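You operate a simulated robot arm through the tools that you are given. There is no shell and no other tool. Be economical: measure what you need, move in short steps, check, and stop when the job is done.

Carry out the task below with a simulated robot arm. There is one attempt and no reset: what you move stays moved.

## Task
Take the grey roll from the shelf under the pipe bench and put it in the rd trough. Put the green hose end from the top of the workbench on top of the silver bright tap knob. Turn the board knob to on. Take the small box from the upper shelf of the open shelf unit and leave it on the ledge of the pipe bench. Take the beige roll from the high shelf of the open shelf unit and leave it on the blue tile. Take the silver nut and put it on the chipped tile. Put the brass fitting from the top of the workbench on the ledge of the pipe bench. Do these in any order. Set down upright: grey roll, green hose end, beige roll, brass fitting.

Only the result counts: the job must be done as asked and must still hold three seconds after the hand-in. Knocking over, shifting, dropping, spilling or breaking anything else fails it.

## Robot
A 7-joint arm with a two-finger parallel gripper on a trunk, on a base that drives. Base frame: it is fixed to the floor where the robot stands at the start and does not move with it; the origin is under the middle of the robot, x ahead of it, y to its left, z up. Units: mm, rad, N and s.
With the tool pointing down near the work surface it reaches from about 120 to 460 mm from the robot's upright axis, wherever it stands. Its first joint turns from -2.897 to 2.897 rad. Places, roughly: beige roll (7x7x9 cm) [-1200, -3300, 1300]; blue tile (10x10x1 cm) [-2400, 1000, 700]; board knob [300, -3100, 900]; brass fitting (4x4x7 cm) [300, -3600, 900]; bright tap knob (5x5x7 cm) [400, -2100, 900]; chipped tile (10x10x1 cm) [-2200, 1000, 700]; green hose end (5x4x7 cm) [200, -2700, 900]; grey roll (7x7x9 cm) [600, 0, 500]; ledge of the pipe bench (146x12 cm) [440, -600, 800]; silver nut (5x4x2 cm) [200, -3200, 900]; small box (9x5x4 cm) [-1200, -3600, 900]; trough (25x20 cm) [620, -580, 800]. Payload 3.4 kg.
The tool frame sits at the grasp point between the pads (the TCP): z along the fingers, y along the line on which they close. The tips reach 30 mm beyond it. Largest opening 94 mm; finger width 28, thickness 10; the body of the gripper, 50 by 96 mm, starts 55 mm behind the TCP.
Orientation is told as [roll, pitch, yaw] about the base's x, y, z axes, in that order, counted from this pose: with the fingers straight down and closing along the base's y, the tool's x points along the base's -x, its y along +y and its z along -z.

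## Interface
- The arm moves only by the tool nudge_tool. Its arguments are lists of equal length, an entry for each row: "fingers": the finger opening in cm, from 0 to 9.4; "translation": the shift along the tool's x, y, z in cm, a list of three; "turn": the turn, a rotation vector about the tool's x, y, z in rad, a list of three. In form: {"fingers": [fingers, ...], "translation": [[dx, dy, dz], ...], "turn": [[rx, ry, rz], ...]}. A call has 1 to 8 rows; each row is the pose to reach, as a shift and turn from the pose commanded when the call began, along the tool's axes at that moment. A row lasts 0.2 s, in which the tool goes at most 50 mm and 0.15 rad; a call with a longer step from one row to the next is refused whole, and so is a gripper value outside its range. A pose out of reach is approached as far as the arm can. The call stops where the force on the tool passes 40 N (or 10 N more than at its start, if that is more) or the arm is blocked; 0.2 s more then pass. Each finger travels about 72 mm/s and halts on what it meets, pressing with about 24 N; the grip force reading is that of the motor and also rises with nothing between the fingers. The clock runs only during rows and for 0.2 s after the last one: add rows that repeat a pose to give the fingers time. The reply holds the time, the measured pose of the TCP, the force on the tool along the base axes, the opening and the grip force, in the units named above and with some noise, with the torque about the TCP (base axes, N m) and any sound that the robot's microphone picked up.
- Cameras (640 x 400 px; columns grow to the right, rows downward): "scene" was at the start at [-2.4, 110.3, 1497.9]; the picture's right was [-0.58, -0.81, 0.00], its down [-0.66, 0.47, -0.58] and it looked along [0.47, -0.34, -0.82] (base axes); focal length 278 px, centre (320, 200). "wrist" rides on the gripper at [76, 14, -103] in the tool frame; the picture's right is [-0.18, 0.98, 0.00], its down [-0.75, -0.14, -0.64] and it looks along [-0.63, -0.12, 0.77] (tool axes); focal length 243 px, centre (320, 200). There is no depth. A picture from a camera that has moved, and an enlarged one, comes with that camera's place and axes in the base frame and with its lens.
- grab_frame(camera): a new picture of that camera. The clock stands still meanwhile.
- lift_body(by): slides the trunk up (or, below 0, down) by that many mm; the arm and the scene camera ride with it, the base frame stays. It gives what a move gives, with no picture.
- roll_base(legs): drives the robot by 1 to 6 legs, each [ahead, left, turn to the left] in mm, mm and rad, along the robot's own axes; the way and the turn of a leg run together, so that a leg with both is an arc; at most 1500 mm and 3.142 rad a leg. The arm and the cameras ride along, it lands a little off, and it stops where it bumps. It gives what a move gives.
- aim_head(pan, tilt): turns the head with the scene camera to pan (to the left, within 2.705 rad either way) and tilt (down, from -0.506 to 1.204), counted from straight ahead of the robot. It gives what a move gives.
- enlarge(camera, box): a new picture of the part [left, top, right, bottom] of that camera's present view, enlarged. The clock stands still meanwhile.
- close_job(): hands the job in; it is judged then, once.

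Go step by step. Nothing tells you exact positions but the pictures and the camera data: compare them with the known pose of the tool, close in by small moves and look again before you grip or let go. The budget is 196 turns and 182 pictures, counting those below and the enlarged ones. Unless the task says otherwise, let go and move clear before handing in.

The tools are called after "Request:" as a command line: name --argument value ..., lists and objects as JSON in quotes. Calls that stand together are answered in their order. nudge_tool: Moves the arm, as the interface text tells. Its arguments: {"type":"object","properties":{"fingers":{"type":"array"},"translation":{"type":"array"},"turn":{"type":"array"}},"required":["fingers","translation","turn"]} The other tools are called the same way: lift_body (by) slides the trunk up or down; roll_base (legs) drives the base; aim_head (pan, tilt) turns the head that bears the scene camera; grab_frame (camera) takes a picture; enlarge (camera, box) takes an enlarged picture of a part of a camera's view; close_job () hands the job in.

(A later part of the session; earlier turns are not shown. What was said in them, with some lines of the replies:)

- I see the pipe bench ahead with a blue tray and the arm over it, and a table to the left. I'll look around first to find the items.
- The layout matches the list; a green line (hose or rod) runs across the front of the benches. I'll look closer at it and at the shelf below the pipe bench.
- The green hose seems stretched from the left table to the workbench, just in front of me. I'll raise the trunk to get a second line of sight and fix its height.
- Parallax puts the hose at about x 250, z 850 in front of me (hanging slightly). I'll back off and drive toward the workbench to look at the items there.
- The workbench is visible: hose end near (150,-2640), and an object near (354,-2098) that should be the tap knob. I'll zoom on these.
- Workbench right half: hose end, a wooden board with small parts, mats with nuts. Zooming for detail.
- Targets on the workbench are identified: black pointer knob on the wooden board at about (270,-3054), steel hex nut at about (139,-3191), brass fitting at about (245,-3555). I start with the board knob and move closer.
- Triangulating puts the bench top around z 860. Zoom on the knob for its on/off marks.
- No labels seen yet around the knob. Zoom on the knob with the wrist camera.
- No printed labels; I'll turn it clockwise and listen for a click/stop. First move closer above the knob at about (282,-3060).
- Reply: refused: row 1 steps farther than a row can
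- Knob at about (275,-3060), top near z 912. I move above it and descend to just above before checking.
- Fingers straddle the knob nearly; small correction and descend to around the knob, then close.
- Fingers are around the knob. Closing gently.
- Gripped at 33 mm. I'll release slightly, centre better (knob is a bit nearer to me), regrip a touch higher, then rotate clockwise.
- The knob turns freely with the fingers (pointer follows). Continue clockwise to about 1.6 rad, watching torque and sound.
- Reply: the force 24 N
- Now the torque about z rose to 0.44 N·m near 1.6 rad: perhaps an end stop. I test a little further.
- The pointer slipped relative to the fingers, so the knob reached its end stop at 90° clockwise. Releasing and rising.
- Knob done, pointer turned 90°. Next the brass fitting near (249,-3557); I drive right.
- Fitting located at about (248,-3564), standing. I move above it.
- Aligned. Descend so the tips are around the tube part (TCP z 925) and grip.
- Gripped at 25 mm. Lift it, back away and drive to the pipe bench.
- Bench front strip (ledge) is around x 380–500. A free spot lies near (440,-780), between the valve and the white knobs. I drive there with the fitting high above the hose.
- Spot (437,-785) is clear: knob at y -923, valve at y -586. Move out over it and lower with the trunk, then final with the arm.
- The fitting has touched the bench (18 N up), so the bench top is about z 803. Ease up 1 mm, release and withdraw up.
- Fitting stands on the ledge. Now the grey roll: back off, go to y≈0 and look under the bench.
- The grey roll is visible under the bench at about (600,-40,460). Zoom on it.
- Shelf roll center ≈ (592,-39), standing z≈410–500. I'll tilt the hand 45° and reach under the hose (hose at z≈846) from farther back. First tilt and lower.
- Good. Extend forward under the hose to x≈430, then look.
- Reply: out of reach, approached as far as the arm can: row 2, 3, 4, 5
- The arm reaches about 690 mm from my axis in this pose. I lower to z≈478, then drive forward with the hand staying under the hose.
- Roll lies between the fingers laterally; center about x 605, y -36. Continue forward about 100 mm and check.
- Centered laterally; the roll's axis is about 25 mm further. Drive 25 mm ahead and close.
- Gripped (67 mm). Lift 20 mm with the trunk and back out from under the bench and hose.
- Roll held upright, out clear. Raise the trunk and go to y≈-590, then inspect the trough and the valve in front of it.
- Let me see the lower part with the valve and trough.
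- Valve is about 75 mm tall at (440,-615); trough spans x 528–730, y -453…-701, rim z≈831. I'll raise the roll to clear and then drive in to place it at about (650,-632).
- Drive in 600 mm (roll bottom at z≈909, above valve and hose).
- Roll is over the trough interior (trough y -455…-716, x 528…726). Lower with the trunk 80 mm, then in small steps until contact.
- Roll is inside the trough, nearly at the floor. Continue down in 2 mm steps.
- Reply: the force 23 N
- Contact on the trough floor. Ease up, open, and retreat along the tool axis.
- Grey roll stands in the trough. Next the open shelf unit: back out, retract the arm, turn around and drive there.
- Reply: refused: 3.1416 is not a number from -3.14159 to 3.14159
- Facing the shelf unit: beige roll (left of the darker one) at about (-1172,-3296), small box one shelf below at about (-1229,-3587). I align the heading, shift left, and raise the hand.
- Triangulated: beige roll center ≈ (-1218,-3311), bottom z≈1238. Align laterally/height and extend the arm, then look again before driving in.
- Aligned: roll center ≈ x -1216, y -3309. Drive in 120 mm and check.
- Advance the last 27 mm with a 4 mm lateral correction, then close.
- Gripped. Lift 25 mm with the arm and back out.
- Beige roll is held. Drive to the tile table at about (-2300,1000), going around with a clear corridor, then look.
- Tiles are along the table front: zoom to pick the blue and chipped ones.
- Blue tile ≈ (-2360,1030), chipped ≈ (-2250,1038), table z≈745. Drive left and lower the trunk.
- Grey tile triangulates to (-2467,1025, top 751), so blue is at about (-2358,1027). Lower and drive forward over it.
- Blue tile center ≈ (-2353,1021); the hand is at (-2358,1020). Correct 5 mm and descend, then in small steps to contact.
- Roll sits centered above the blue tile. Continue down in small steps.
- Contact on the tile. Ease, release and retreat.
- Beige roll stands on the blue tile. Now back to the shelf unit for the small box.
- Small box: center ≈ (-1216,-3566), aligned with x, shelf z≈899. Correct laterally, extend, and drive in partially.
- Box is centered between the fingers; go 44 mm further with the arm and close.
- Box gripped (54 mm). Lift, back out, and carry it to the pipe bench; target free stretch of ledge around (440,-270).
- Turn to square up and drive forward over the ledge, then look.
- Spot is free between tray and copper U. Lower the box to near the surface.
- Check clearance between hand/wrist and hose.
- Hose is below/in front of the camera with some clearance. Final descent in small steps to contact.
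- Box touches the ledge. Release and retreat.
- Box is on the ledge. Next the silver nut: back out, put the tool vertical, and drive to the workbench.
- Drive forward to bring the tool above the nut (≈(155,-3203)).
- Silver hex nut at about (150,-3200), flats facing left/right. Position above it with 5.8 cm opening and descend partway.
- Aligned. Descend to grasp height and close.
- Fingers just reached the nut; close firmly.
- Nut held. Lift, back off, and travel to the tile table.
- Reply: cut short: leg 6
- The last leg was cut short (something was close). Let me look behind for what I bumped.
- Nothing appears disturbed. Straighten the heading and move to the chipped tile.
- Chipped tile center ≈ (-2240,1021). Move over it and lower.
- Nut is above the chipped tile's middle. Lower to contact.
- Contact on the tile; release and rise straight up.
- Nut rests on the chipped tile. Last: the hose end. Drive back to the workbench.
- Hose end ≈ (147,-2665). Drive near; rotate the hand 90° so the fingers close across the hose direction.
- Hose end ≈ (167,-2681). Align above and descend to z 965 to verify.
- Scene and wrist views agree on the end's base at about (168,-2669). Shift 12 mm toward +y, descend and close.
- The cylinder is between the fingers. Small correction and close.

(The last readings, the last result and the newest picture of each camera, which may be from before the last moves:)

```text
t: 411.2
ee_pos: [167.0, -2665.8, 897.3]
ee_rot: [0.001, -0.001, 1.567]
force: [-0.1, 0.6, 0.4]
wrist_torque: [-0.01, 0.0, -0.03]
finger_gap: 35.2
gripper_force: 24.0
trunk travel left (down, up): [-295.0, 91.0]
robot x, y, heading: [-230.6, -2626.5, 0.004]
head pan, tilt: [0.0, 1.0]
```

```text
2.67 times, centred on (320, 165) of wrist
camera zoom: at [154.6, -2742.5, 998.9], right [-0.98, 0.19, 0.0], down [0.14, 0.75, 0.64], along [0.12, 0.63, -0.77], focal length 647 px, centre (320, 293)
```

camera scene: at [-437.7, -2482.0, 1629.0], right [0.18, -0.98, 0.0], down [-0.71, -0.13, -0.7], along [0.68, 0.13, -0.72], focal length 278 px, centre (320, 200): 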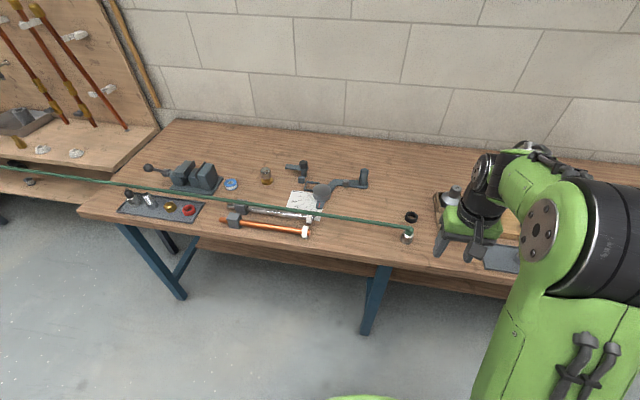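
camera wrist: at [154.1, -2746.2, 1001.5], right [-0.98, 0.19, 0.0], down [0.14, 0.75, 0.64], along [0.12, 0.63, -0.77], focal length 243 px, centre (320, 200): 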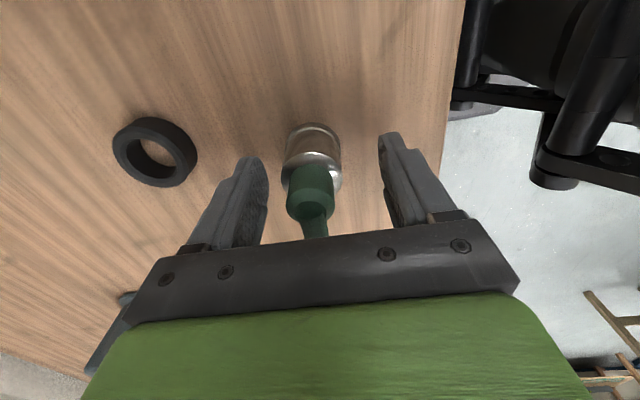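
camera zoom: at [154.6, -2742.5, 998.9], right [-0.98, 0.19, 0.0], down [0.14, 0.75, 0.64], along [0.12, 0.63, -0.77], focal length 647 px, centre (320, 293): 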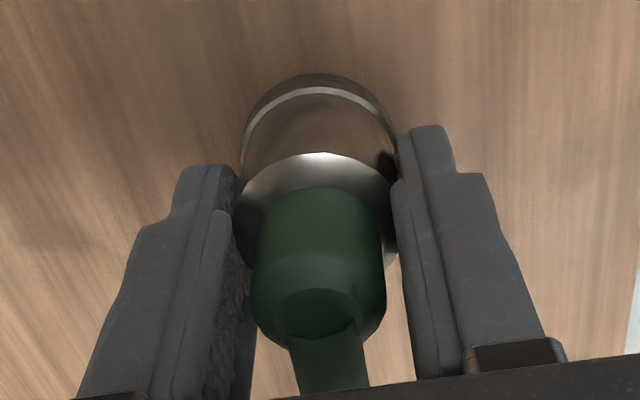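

Gripped at 35 mm. Lift gently 60 mm and check.

Request:
lift_body --by 60

Request:
grab_frame --camera "wrist"

Request:
aim_head --pan 0.3 --tilt 0.75

Request:
grab_frame --camera "scene"

```text
t: 412.2
ee_pos: [167.2, -2666.5, 957.5]
ee_rot: [0.001, 0.001, 1.57]
force: [-0.4, 0.6, -0.4]
wrist_torque: [-0.01, -0.01, -0.01]
finger_gap: 35.0
gripper_force: 24.1
trunk travel left (down, up): [-355.0, 31.0]
robot x, y, heading: [-230.9, -2626.3, -0.004]
head pan, tilt: [0.0, 1.0]
```

```text
47 pictures are left
camera wrist: at [154.7, -2742.6, 1060.3], right [-0.98, 0.19, 0.0], down [0.14, 0.75, 0.64], along [0.12, 0.63, -0.77], focal length 243 px, centre (320, 200)
```

wrist: 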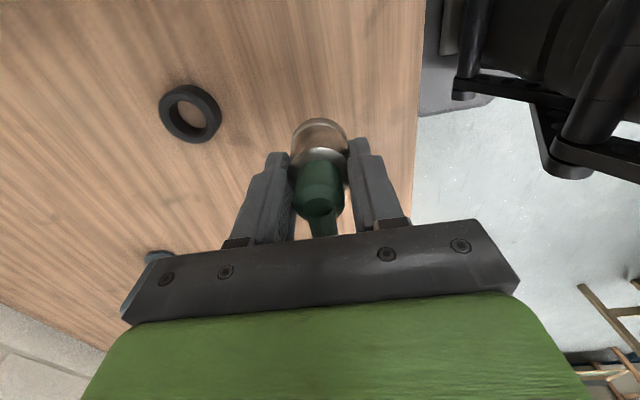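

```text
t: 413.0
ee_pos: [167.2, -2665.9, 957.2]
ee_rot: [0.001, 0.003, 1.57]
force: [0.8, -0.4, -1.0]
wrist_torque: [-0.03, -0.02, -0.01]
finger_gap: 35.1
gripper_force: 24.5
trunk travel left (down, up): [-355.0, 31.0]
robot x, y, heading: [-229.8, -2625.8, 0.004]
head pan, tilt: [0.3, 0.75]
```

```text
46 pictures are left
camera scene: at [-213.4, -2449.7, 1693.8], right [0.3, -0.95, 0.0], down [-0.65, -0.2, -0.73], along [0.7, 0.22, -0.68], focal length 278 px, centre (320, 200)
```

scene: 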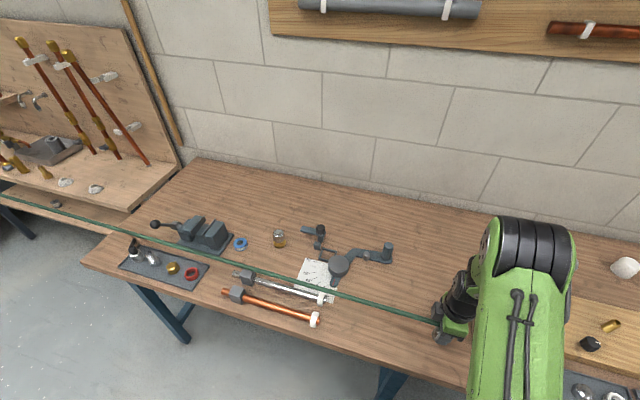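

Hose end is held and the hose follows without force. Raise more and drive left toward the tap knob at about (353,-2103).

Request:
nudge_tool --fingers '[3, 3, 3]' --translation '[[0, 0, -2.5], [0, 0, -5], [0, 0, -6.5]]' --turn '[[0, 0, 0], [0, 0, 0], [0, 0, 0]]'

Request:
roll_base --legs '[[0, 562, 0], [125, 0, 0]]'

Request:
aim_head --pan 0.0 --tilt 0.85

Request:
grab_frame --camera "scene"

Request:
grab_frame --camera "wrist"

```text
t: 413.8
ee_pos: [167.0, -2667.7, 1022.4]
ee_rot: [0.002, 0.001, 1.57]
force: [0.5, -0.2, -1.6]
wrist_torque: [-0.01, -0.06, 0.02]
finger_gap: 35.1
gripper_force: 24.4
trunk travel left (down, up): [-355.0, 31.0]
robot x, y, heading: [-232.2, -2626.5, 0.005]
head pan, tilt: [0.3, 0.75]
```

```text
t: 417.9
ee_pos: [288.9, -2107.4, 1021.4]
ee_rot: [0.001, -0.002, 1.561]
force: [0.5, 0.0, -0.9]
wrist_torque: [-0.03, 0.03, 0.0]
finger_gap: 35.0
gripper_force: 23.9
trunk travel left (down, up): [-355.0, 31.0]
robot x, y, heading: [-107.4, -2060.9, -0.005]
head pan, tilt: [0.3, 0.75]
```

```text
t: 418.7
ee_pos: [288.6, -2107.1, 1022.7]
ee_rot: [-0.002, 0.0, 1.56]
force: [-0.2, -0.1, -1.0]
wrist_torque: [0.02, 0.0, 0.01]
finger_gap: 34.9
gripper_force: 24.2
trunk travel left (down, up): [-355.0, 31.0]
robot x, y, heading: [-107.0, -2065.8, -0.004]
head pan, tilt: [0.0, 0.85]
```

```text
45 pictures are left
camera scene: at [-91.6, -1911.2, 1685.9], right [0.0, -1.0, 0.0], down [-0.75, 0.0, -0.66], along [0.66, 0.0, -0.75], focal length 278 px, centre (320, 200)
```

scene: 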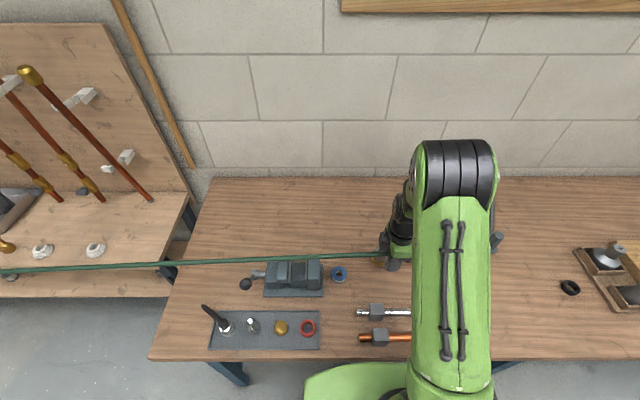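

```text
44 pictures are left
camera wrist: at [274.6, -2183.2, 1124.7], right [-0.98, 0.19, 0.0], down [0.15, 0.75, 0.64], along [0.12, 0.63, -0.77], focal length 243 px, centre (320, 200)
```

wrist: 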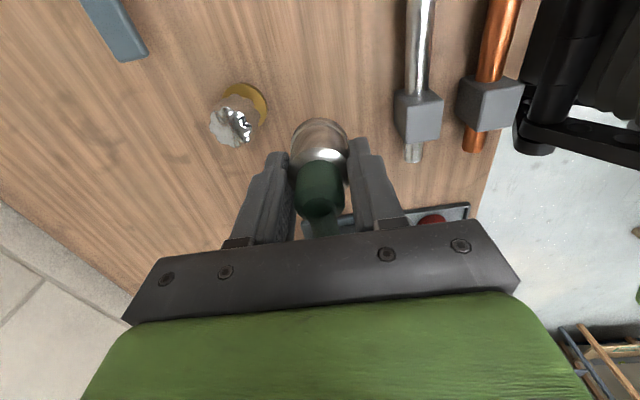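

Request:
enlarge --camera "scene" --box '[320, 200, 440, 290]'

Request:
enlarge --camera "wrist" --box '[180, 60, 360, 180]'

```text
4.44 times, centred on (380, 245) of scene
camera zoom: at [-91.6, -1911.2, 1685.9], right [0.0, -1.0, 0.0], down [-0.75, 0.0, -0.66], along [0.66, 0.0, -0.75], focal length 1235 px, centre (53, 0)
```

zoom: 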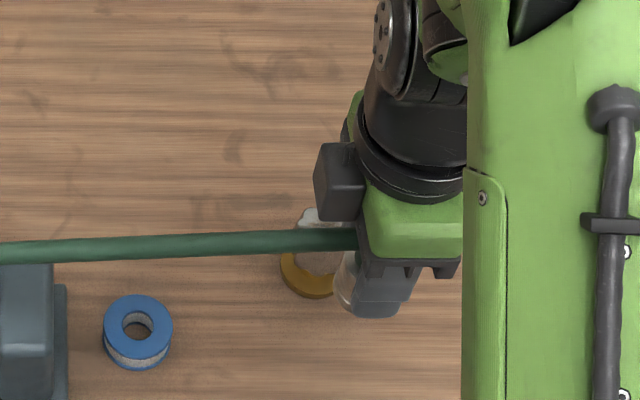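

```text
3.33 times, centred on (270, 120) of wrist
camera zoom: at [274.6, -2183.2, 1124.7], right [-0.98, 0.19, 0.0], down [0.15, 0.75, 0.64], along [0.12, 0.63, -0.77], focal length 809 px, centre (487, 467)
```

zoom: 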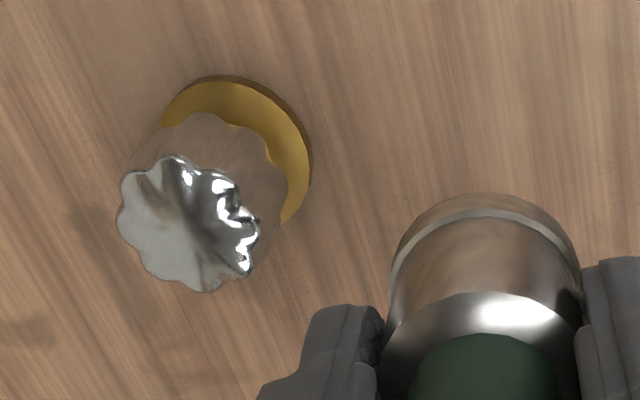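

By relative comparison in both views, the knob is directly +x of the held end by about 77 mm, same y. Drive 40 mm forward and extend the rest, then check.

Request:
roll_base --legs '[[45, 0, 0.004]]'

Request:
nudge_tool --fingers '[3, 3]' --translation '[[0, -3.2, 0], [0, -3.2, 0]]' --turn '[[0, 0, 0.005], [0, 0, 0.01]]'

Request:
enlarge --camera "wrist" --box '[230, 60, 410, 180]'

Request:
enlarge --camera "scene" --box '[320, 200, 440, 290]'

```text
t: 419.6
ee_pos: [332.9, -2104.1, 1022.0]
ee_rot: [0.001, 0.0, 1.564]
force: [0.8, 0.6, -2.0]
wrist_torque: [-0.01, 0.04, 0.04]
finger_gap: 34.9
gripper_force: 23.6
trunk travel left (down, up): [-355.0, 31.0]
robot x, y, heading: [-68.5, -2064.7, 0.005]
head pan, tilt: [0.0, 0.85]
```

```text
t: 420.2
ee_pos: [365.9, -2105.8, 1021.9]
ee_rot: [0.002, 0.0, 1.557]
force: [-0.9, 0.0, -0.8]
wrist_torque: [0.01, 0.02, -0.01]
finger_gap: 34.9
gripper_force: 23.6
trunk travel left (down, up): [-355.0, 31.0]
robot x, y, heading: [-64.9, -2062.2, -0.002]
head pan, tilt: [0.0, 0.85]
```

```text
3.33 times, centred on (320, 120) of wrist
camera zoom: at [351.0, -2182.0, 1124.4], right [-0.98, 0.2, 0.0], down [0.15, 0.75, 0.64], along [0.13, 0.63, -0.77], focal length 809 px, centre (320, 467)
```

zoom: 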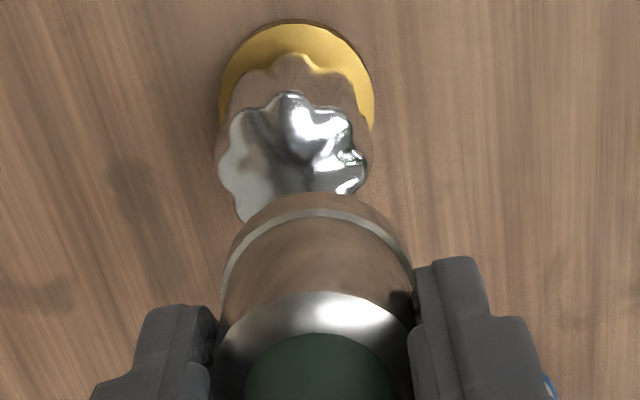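

```text
4.44 times, centred on (380, 245) of scene
camera zoom: at [-46.7, -1911.2, 1685.8], right [0.0, -1.0, 0.0], down [-0.75, 0.0, -0.66], along [0.66, 0.0, -0.75], focal length 1235 px, centre (53, 0)
```

zoom: 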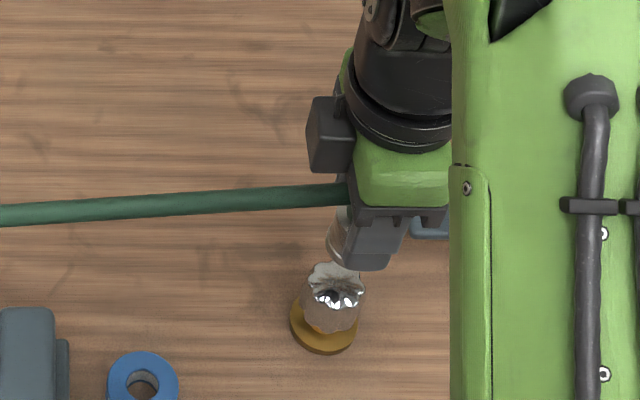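

Nearly aligned (few mm). Apply a small correction and lower 40 mm for a closer check.

Request:
nudge_tool --fingers '[3, 3, 3]' --translation '[[0.3, -0.25, 1.5], [0.3, -0.25, 3], [0.3, -0.25, 4]]' --turn '[[0, 0, 0], [0, 0, 0], [0, 0, 0]]'

Request:
enlarge --camera "wrist" --box '[230, 60, 410, 180]'

Request:
enlarge --camera "scene" --box '[330, 210, 430, 285]'

```text
t: 421.0
ee_pos: [368.9, -2108.1, 980.6]
ee_rot: [-0.001, 0.0, 1.558]
force: [0.3, 0.0, -0.7]
wrist_torque: [-0.01, 0.01, -0.02]
finger_gap: 35.0
gripper_force: 24.3
trunk travel left (down, up): [-355.0, 31.0]
robot x, y, heading: [-64.1, -2062.1, -0.003]
head pan, tilt: [0.0, 0.85]
```

```text
3.33 times, centred on (320, 120) of wrist
camera zoom: at [354.5, -2184.9, 1083.7], right [-0.98, 0.2, 0.0], down [0.15, 0.75, 0.64], along [0.13, 0.63, -0.77], focal length 809 px, centre (320, 467)
```

zoom: 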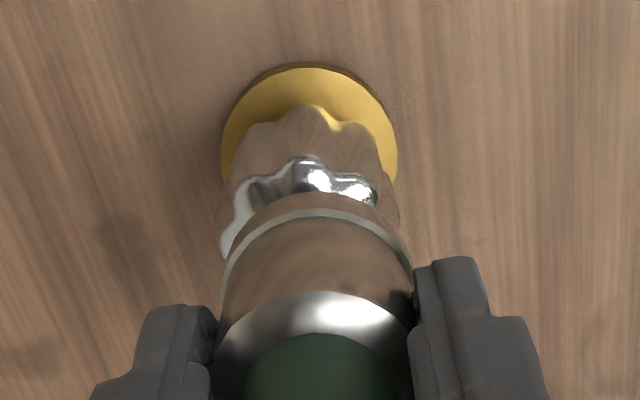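

```text
5.33 times, centred on (380, 248) of scene
camera zoom: at [-46.6, -1911.3, 1685.8], right [0.0, -1.0, 0.0], down [-0.75, 0.0, -0.66], along [0.66, 0.0, -0.75], focal length 1482 px, centre (0, -53)
```

zoom: 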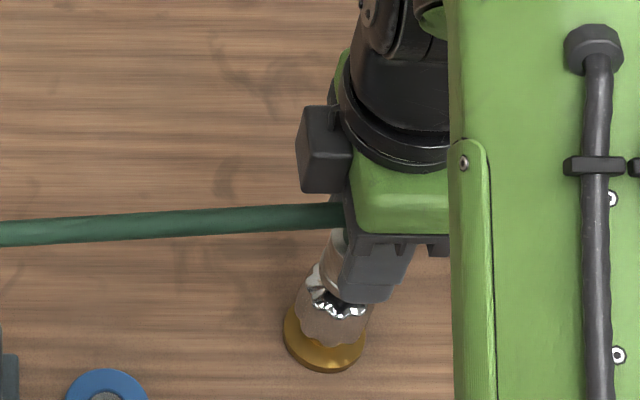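

Within 3 mm; correct and descend to contact in small steps.

Request:
nudge_tool --fingers '[3, 3, 3, 3, 3, 3, 3]' --translation '[[0.15, -0.25, 0.3], [0.15, -0.25, 0.8], [0.15, -0.25, 1.0], [0.15, -0.25, 1.2], [0.15, -0.25, 1.4], [0.15, -0.25, 1.6], [0.15, -0.25, 1.8]]' --turn '[[0, 0, 0], [0, 0, 0], [0, 0, 0], [0, 0, 0], [0, 0, 0], [0, 0, 0], [0, 0, 0]]'

Request:
enlarge --camera "wrist" --box '[230, 60, 410, 180]'

```text
t: 422.6
ee_pos: [369.2, -2109.7, 964.1]
ee_rot: [0.002, 0.0, 1.558]
force: [0.7, 0.3, -1.3]
wrist_torque: [-0.01, 0.02, -0.01]
finger_gap: 34.9
gripper_force: 23.8
trunk travel left (down, up): [-355.0, 31.0]
robot x, y, heading: [-64.1, -2062.0, 0.001]
head pan, tilt: [0.0, 0.85]
```

```text
3.33 times, centred on (320, 120) of wrist
camera zoom: at [356.1, -2186.7, 1066.2], right [-0.98, 0.2, 0.0], down [0.15, 0.75, 0.64], along [0.13, 0.63, -0.77], focal length 809 px, centre (320, 467)
```

zoom: 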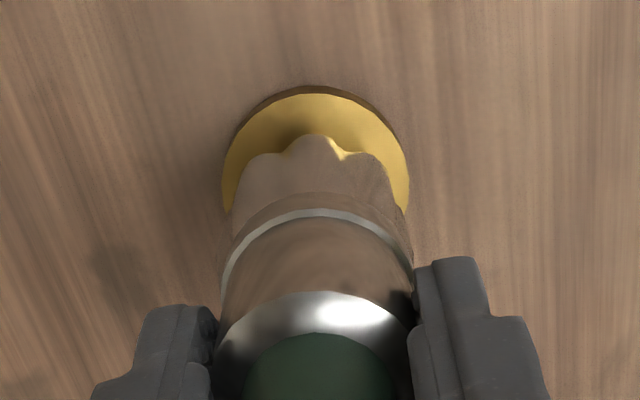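

Well centered in the view; no contact yet. Continue down by 1.5 mm steps.

Request:
nudge_tool --fingers '[3, 3, 3, 3]' --translation '[[0, 0, 0.15], [0, 0, 0.3], [0, 0, 0.45], [0, 0, 0.6]]' --turn '[[0, 0, 0], [0, 0, 0], [0, 0, 0], [0, 0, 0]]'

```text
t: 423.6
ee_pos: [370.0, -2110.3, 959.0]
ee_rot: [-0.002, -0.002, 1.557]
force: [-1.2, -0.1, 17.4]
wrist_torque: [-0.02, 0.09, 0.11]
finger_gap: 35.4
gripper_force: 24.0
trunk travel left (down, up): [-355.0, 31.0]
robot x, y, heading: [-64.7, -2066.2, 0.005]
head pan, tilt: [0.0, 0.85]
```

Contact (17 N) on the knob top. Check the picture before letting go.

Request:
enlarge --camera "wrist" --box '[230, 60, 410, 180]'

Request:
enlarge --camera "scene" --box '[330, 210, 430, 285]'

```text
3.33 times, centred on (320, 120) of wrist
camera zoom: at [355.8, -2186.6, 1061.4], right [-0.98, 0.2, 0.0], down [0.15, 0.75, 0.64], along [0.13, 0.63, -0.77], focal length 809 px, centre (320, 467)
```

zoom: 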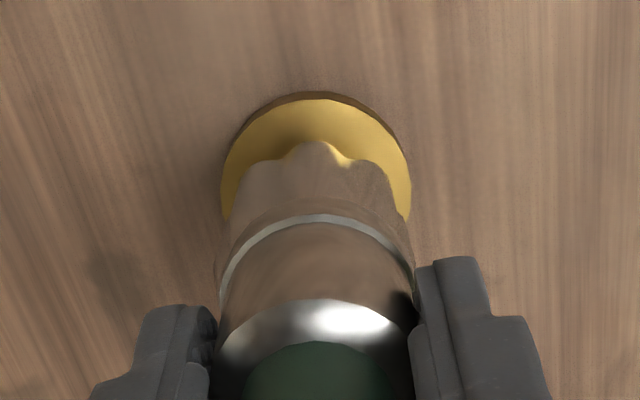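

```text
5.33 times, centred on (380, 248) of scene
camera zoom: at [-48.8, -1911.1, 1685.9], right [0.0, -1.0, 0.0], down [-0.75, 0.0, -0.66], along [0.66, 0.0, -0.75], focal length 1482 px, centre (0, -53)
```

zoom: 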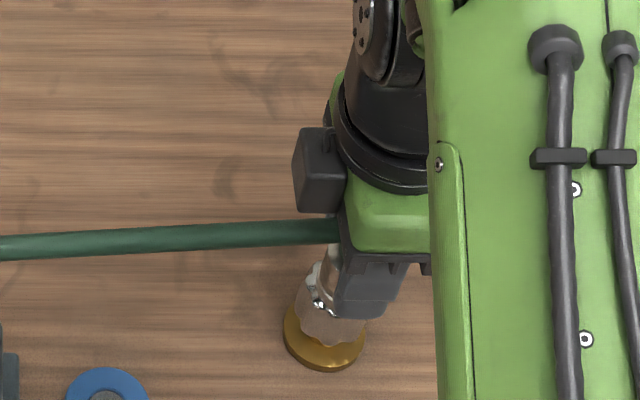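

Request:
enlarge --camera "scene" --box '[375, 250, 415, 280]'

```text
13.33 times, centred on (395, 265) of scene
camera zoom: at [-48.8, -1911.1, 1685.9], right [0.0, -1.0, 0.0], down [-0.75, 0.0, -0.66], along [0.66, 0.0, -0.75], focal length 3705 px, centre (-680, -667)
```

zoom: 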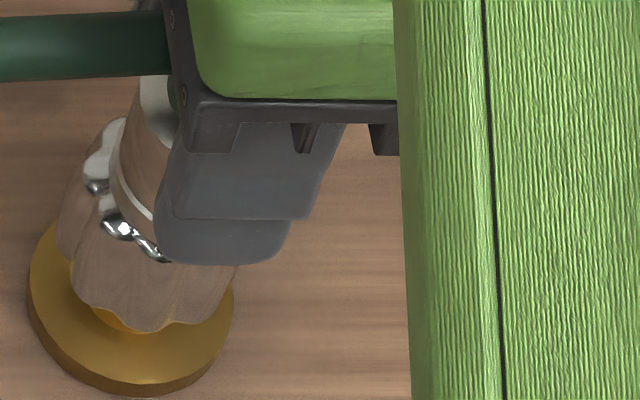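

The end sits on the knob top with only ~3 mm offset. Ease, release and rise straight up.

Request:
nudge_tool --fingers '[3, 3.8, 4.8, 5.6, 5.6, 5.6, 5.6, 5.6]' --translation '[[0, 0, -0.15], [0, 0, -0.15], [0, 0, -0.15], [0, 0, -0.15], [0, 0, -1.5], [0, 0, -4], [0, 0, -8], [0, 0, -12]]' --turn '[[0, 0, 0], [0, 0, 0], [0, 0, 0], [0, 0, 0], [0, 0, 0], [0, 0, 0], [0, 0, 0], [0, 0, 0]]'

Request:
grab_frame --camera "wrist"

Request:
enlarge --camera "scene" --box '[340, 200, 440, 290]'

```text
t: 425.4
ee_pos: [368.9, -2111.1, 1077.3]
ee_rot: [0.001, 0.001, 1.556]
force: [0.0, 0.2, 0.6]
wrist_torque: [0.02, -0.02, 0.02]
finger_gap: 56.1
gripper_force: 0.0
trunk travel left (down, up): [-355.0, 31.0]
robot x, y, heading: [-65.1, -2060.2, 0.004]
head pan, tilt: [0.0, 0.85]
```

```text
33 pictures are left
camera wrist: at [355.1, -2187.4, 1180.4], right [-0.98, 0.2, 0.0], down [0.15, 0.75, 0.64], along [0.13, 0.63, -0.77], focal length 243 px, centre (320, 200)
```

wrist: 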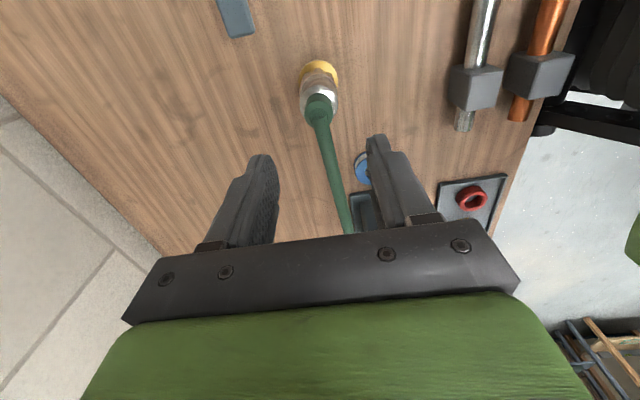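

```text
4.44 times, centred on (390, 245) of scene
camera zoom: at [-48.1, -1911.3, 1685.9], right [0.0, -1.0, 0.0], down [-0.75, 0.0, -0.66], along [0.66, 0.0, -0.75], focal length 1235 px, centre (9, 0)
```

zoom: 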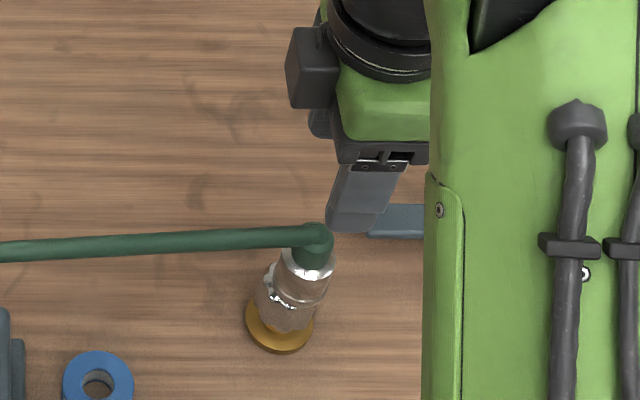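

The hose end stands on the knob. Back away and make a final check of the benches.

Request:
roll_base --legs '[[-400, 0, 0]]'

Request:
aim_head --pan 0.3 --tilt 0.6

Request:
grab_frame --camera "scene"

Request:
aim_head --pan 0.9 --tilt 0.4

Request:
enlarge --camera "scene" --box '[160, 120, 480, 320]'

```text
t: 427.9
ee_pos: [-38.0, -2113.9, 1077.7]
ee_rot: [0.0, -0.001, 1.551]
force: [0.0, 0.6, -0.3]
wrist_torque: [0.0, -0.02, -0.01]
finger_gap: 56.0
gripper_force: 0.1
trunk travel left (down, up): [-355.0, 31.0]
robot x, y, heading: [-469.1, -2062.3, 0.002]
head pan, tilt: [0.0, 0.85]
```

```text
t: 428.7
ee_pos: [-37.3, -2113.0, 1078.0]
ee_rot: [0.002, 0.0, 1.555]
force: [-0.4, 0.2, -0.4]
wrist_torque: [0.0, 0.01, -0.03]
finger_gap: 55.9
gripper_force: 0.1
trunk travel left (down, up): [-355.0, 31.0]
robot x, y, heading: [-471.8, -2063.5, -0.005]
head pan, tilt: [0.3, 0.6]
```

```text
31 pictures are left
camera scene: at [-447.9, -1885.4, 1706.7], right [0.29, -0.96, 0.0], down [-0.54, -0.17, -0.82], along [0.79, 0.24, -0.57], focal length 278 px, centre (320, 200)
```

scene: 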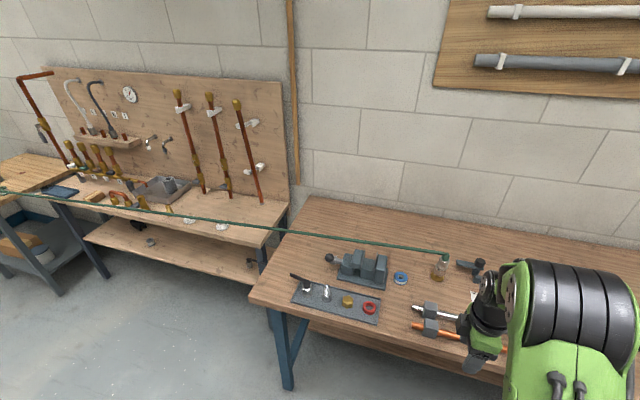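

```text
t: 429.7
ee_pos: [-38.8, -2112.2, 1078.5]
ee_rot: [0.0, -0.001, 1.554]
force: [-0.3, 0.2, 0.0]
wrist_torque: [-0.03, -0.01, 0.03]
finger_gap: 56.1
gripper_force: 0.1
trunk travel left (down, up): [-355.0, 31.0]
robot x, y, heading: [-471.7, -2062.0, 0.001]
head pan, tilt: [0.901, 0.4]
```

```text
2.00 times, centred on (320, 220) of scene
camera zoom: at [-474.9, -1838.8, 1724.9], right [0.78, -0.62, 0.0], down [-0.24, -0.3, -0.92], along [0.57, 0.72, -0.39], focal length 556 px, centre (320, 160)
```

zoom: 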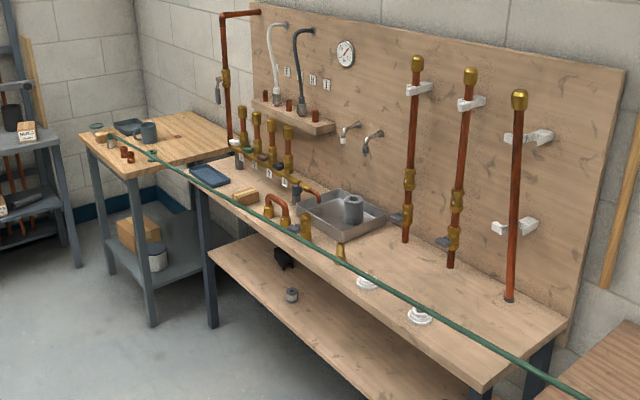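

All placements look right: roll in the trough, box and fitting on the ledge, hose end on the knob, board knob turned, and nut and beige roll on their tiles. Handing in.

Request:
close_job

```text
The job is handed in.
```

I handed in the job with all seven parts done, except that I could not confirm which way counts as "on" for the board knob. It has no markings, so I turned it a quarter turn clockwise until it hit its stop.

- **Grey roll:** standing upright in the trough.
- **Green hose end:** standing upright on top of the bright tap knob, about 3 mm off centre.
- **Small box:** on the ledge of the pipe bench, between the blue tray and the copper U-pipe.
- **Brass fitting:** standing upright on the ledge of the pipe bench.
- **Beige roll:** standing upright on the blue tile.
- **Silver nut:** on the chipped tile.

One drive leg was cut short on the way to the tile table. I looked around afterwards and saw nothing out of place. My last pictures before hand-in covered the pipe bench and most of the workbench. I did not look at the tile table again after setting the nut down.
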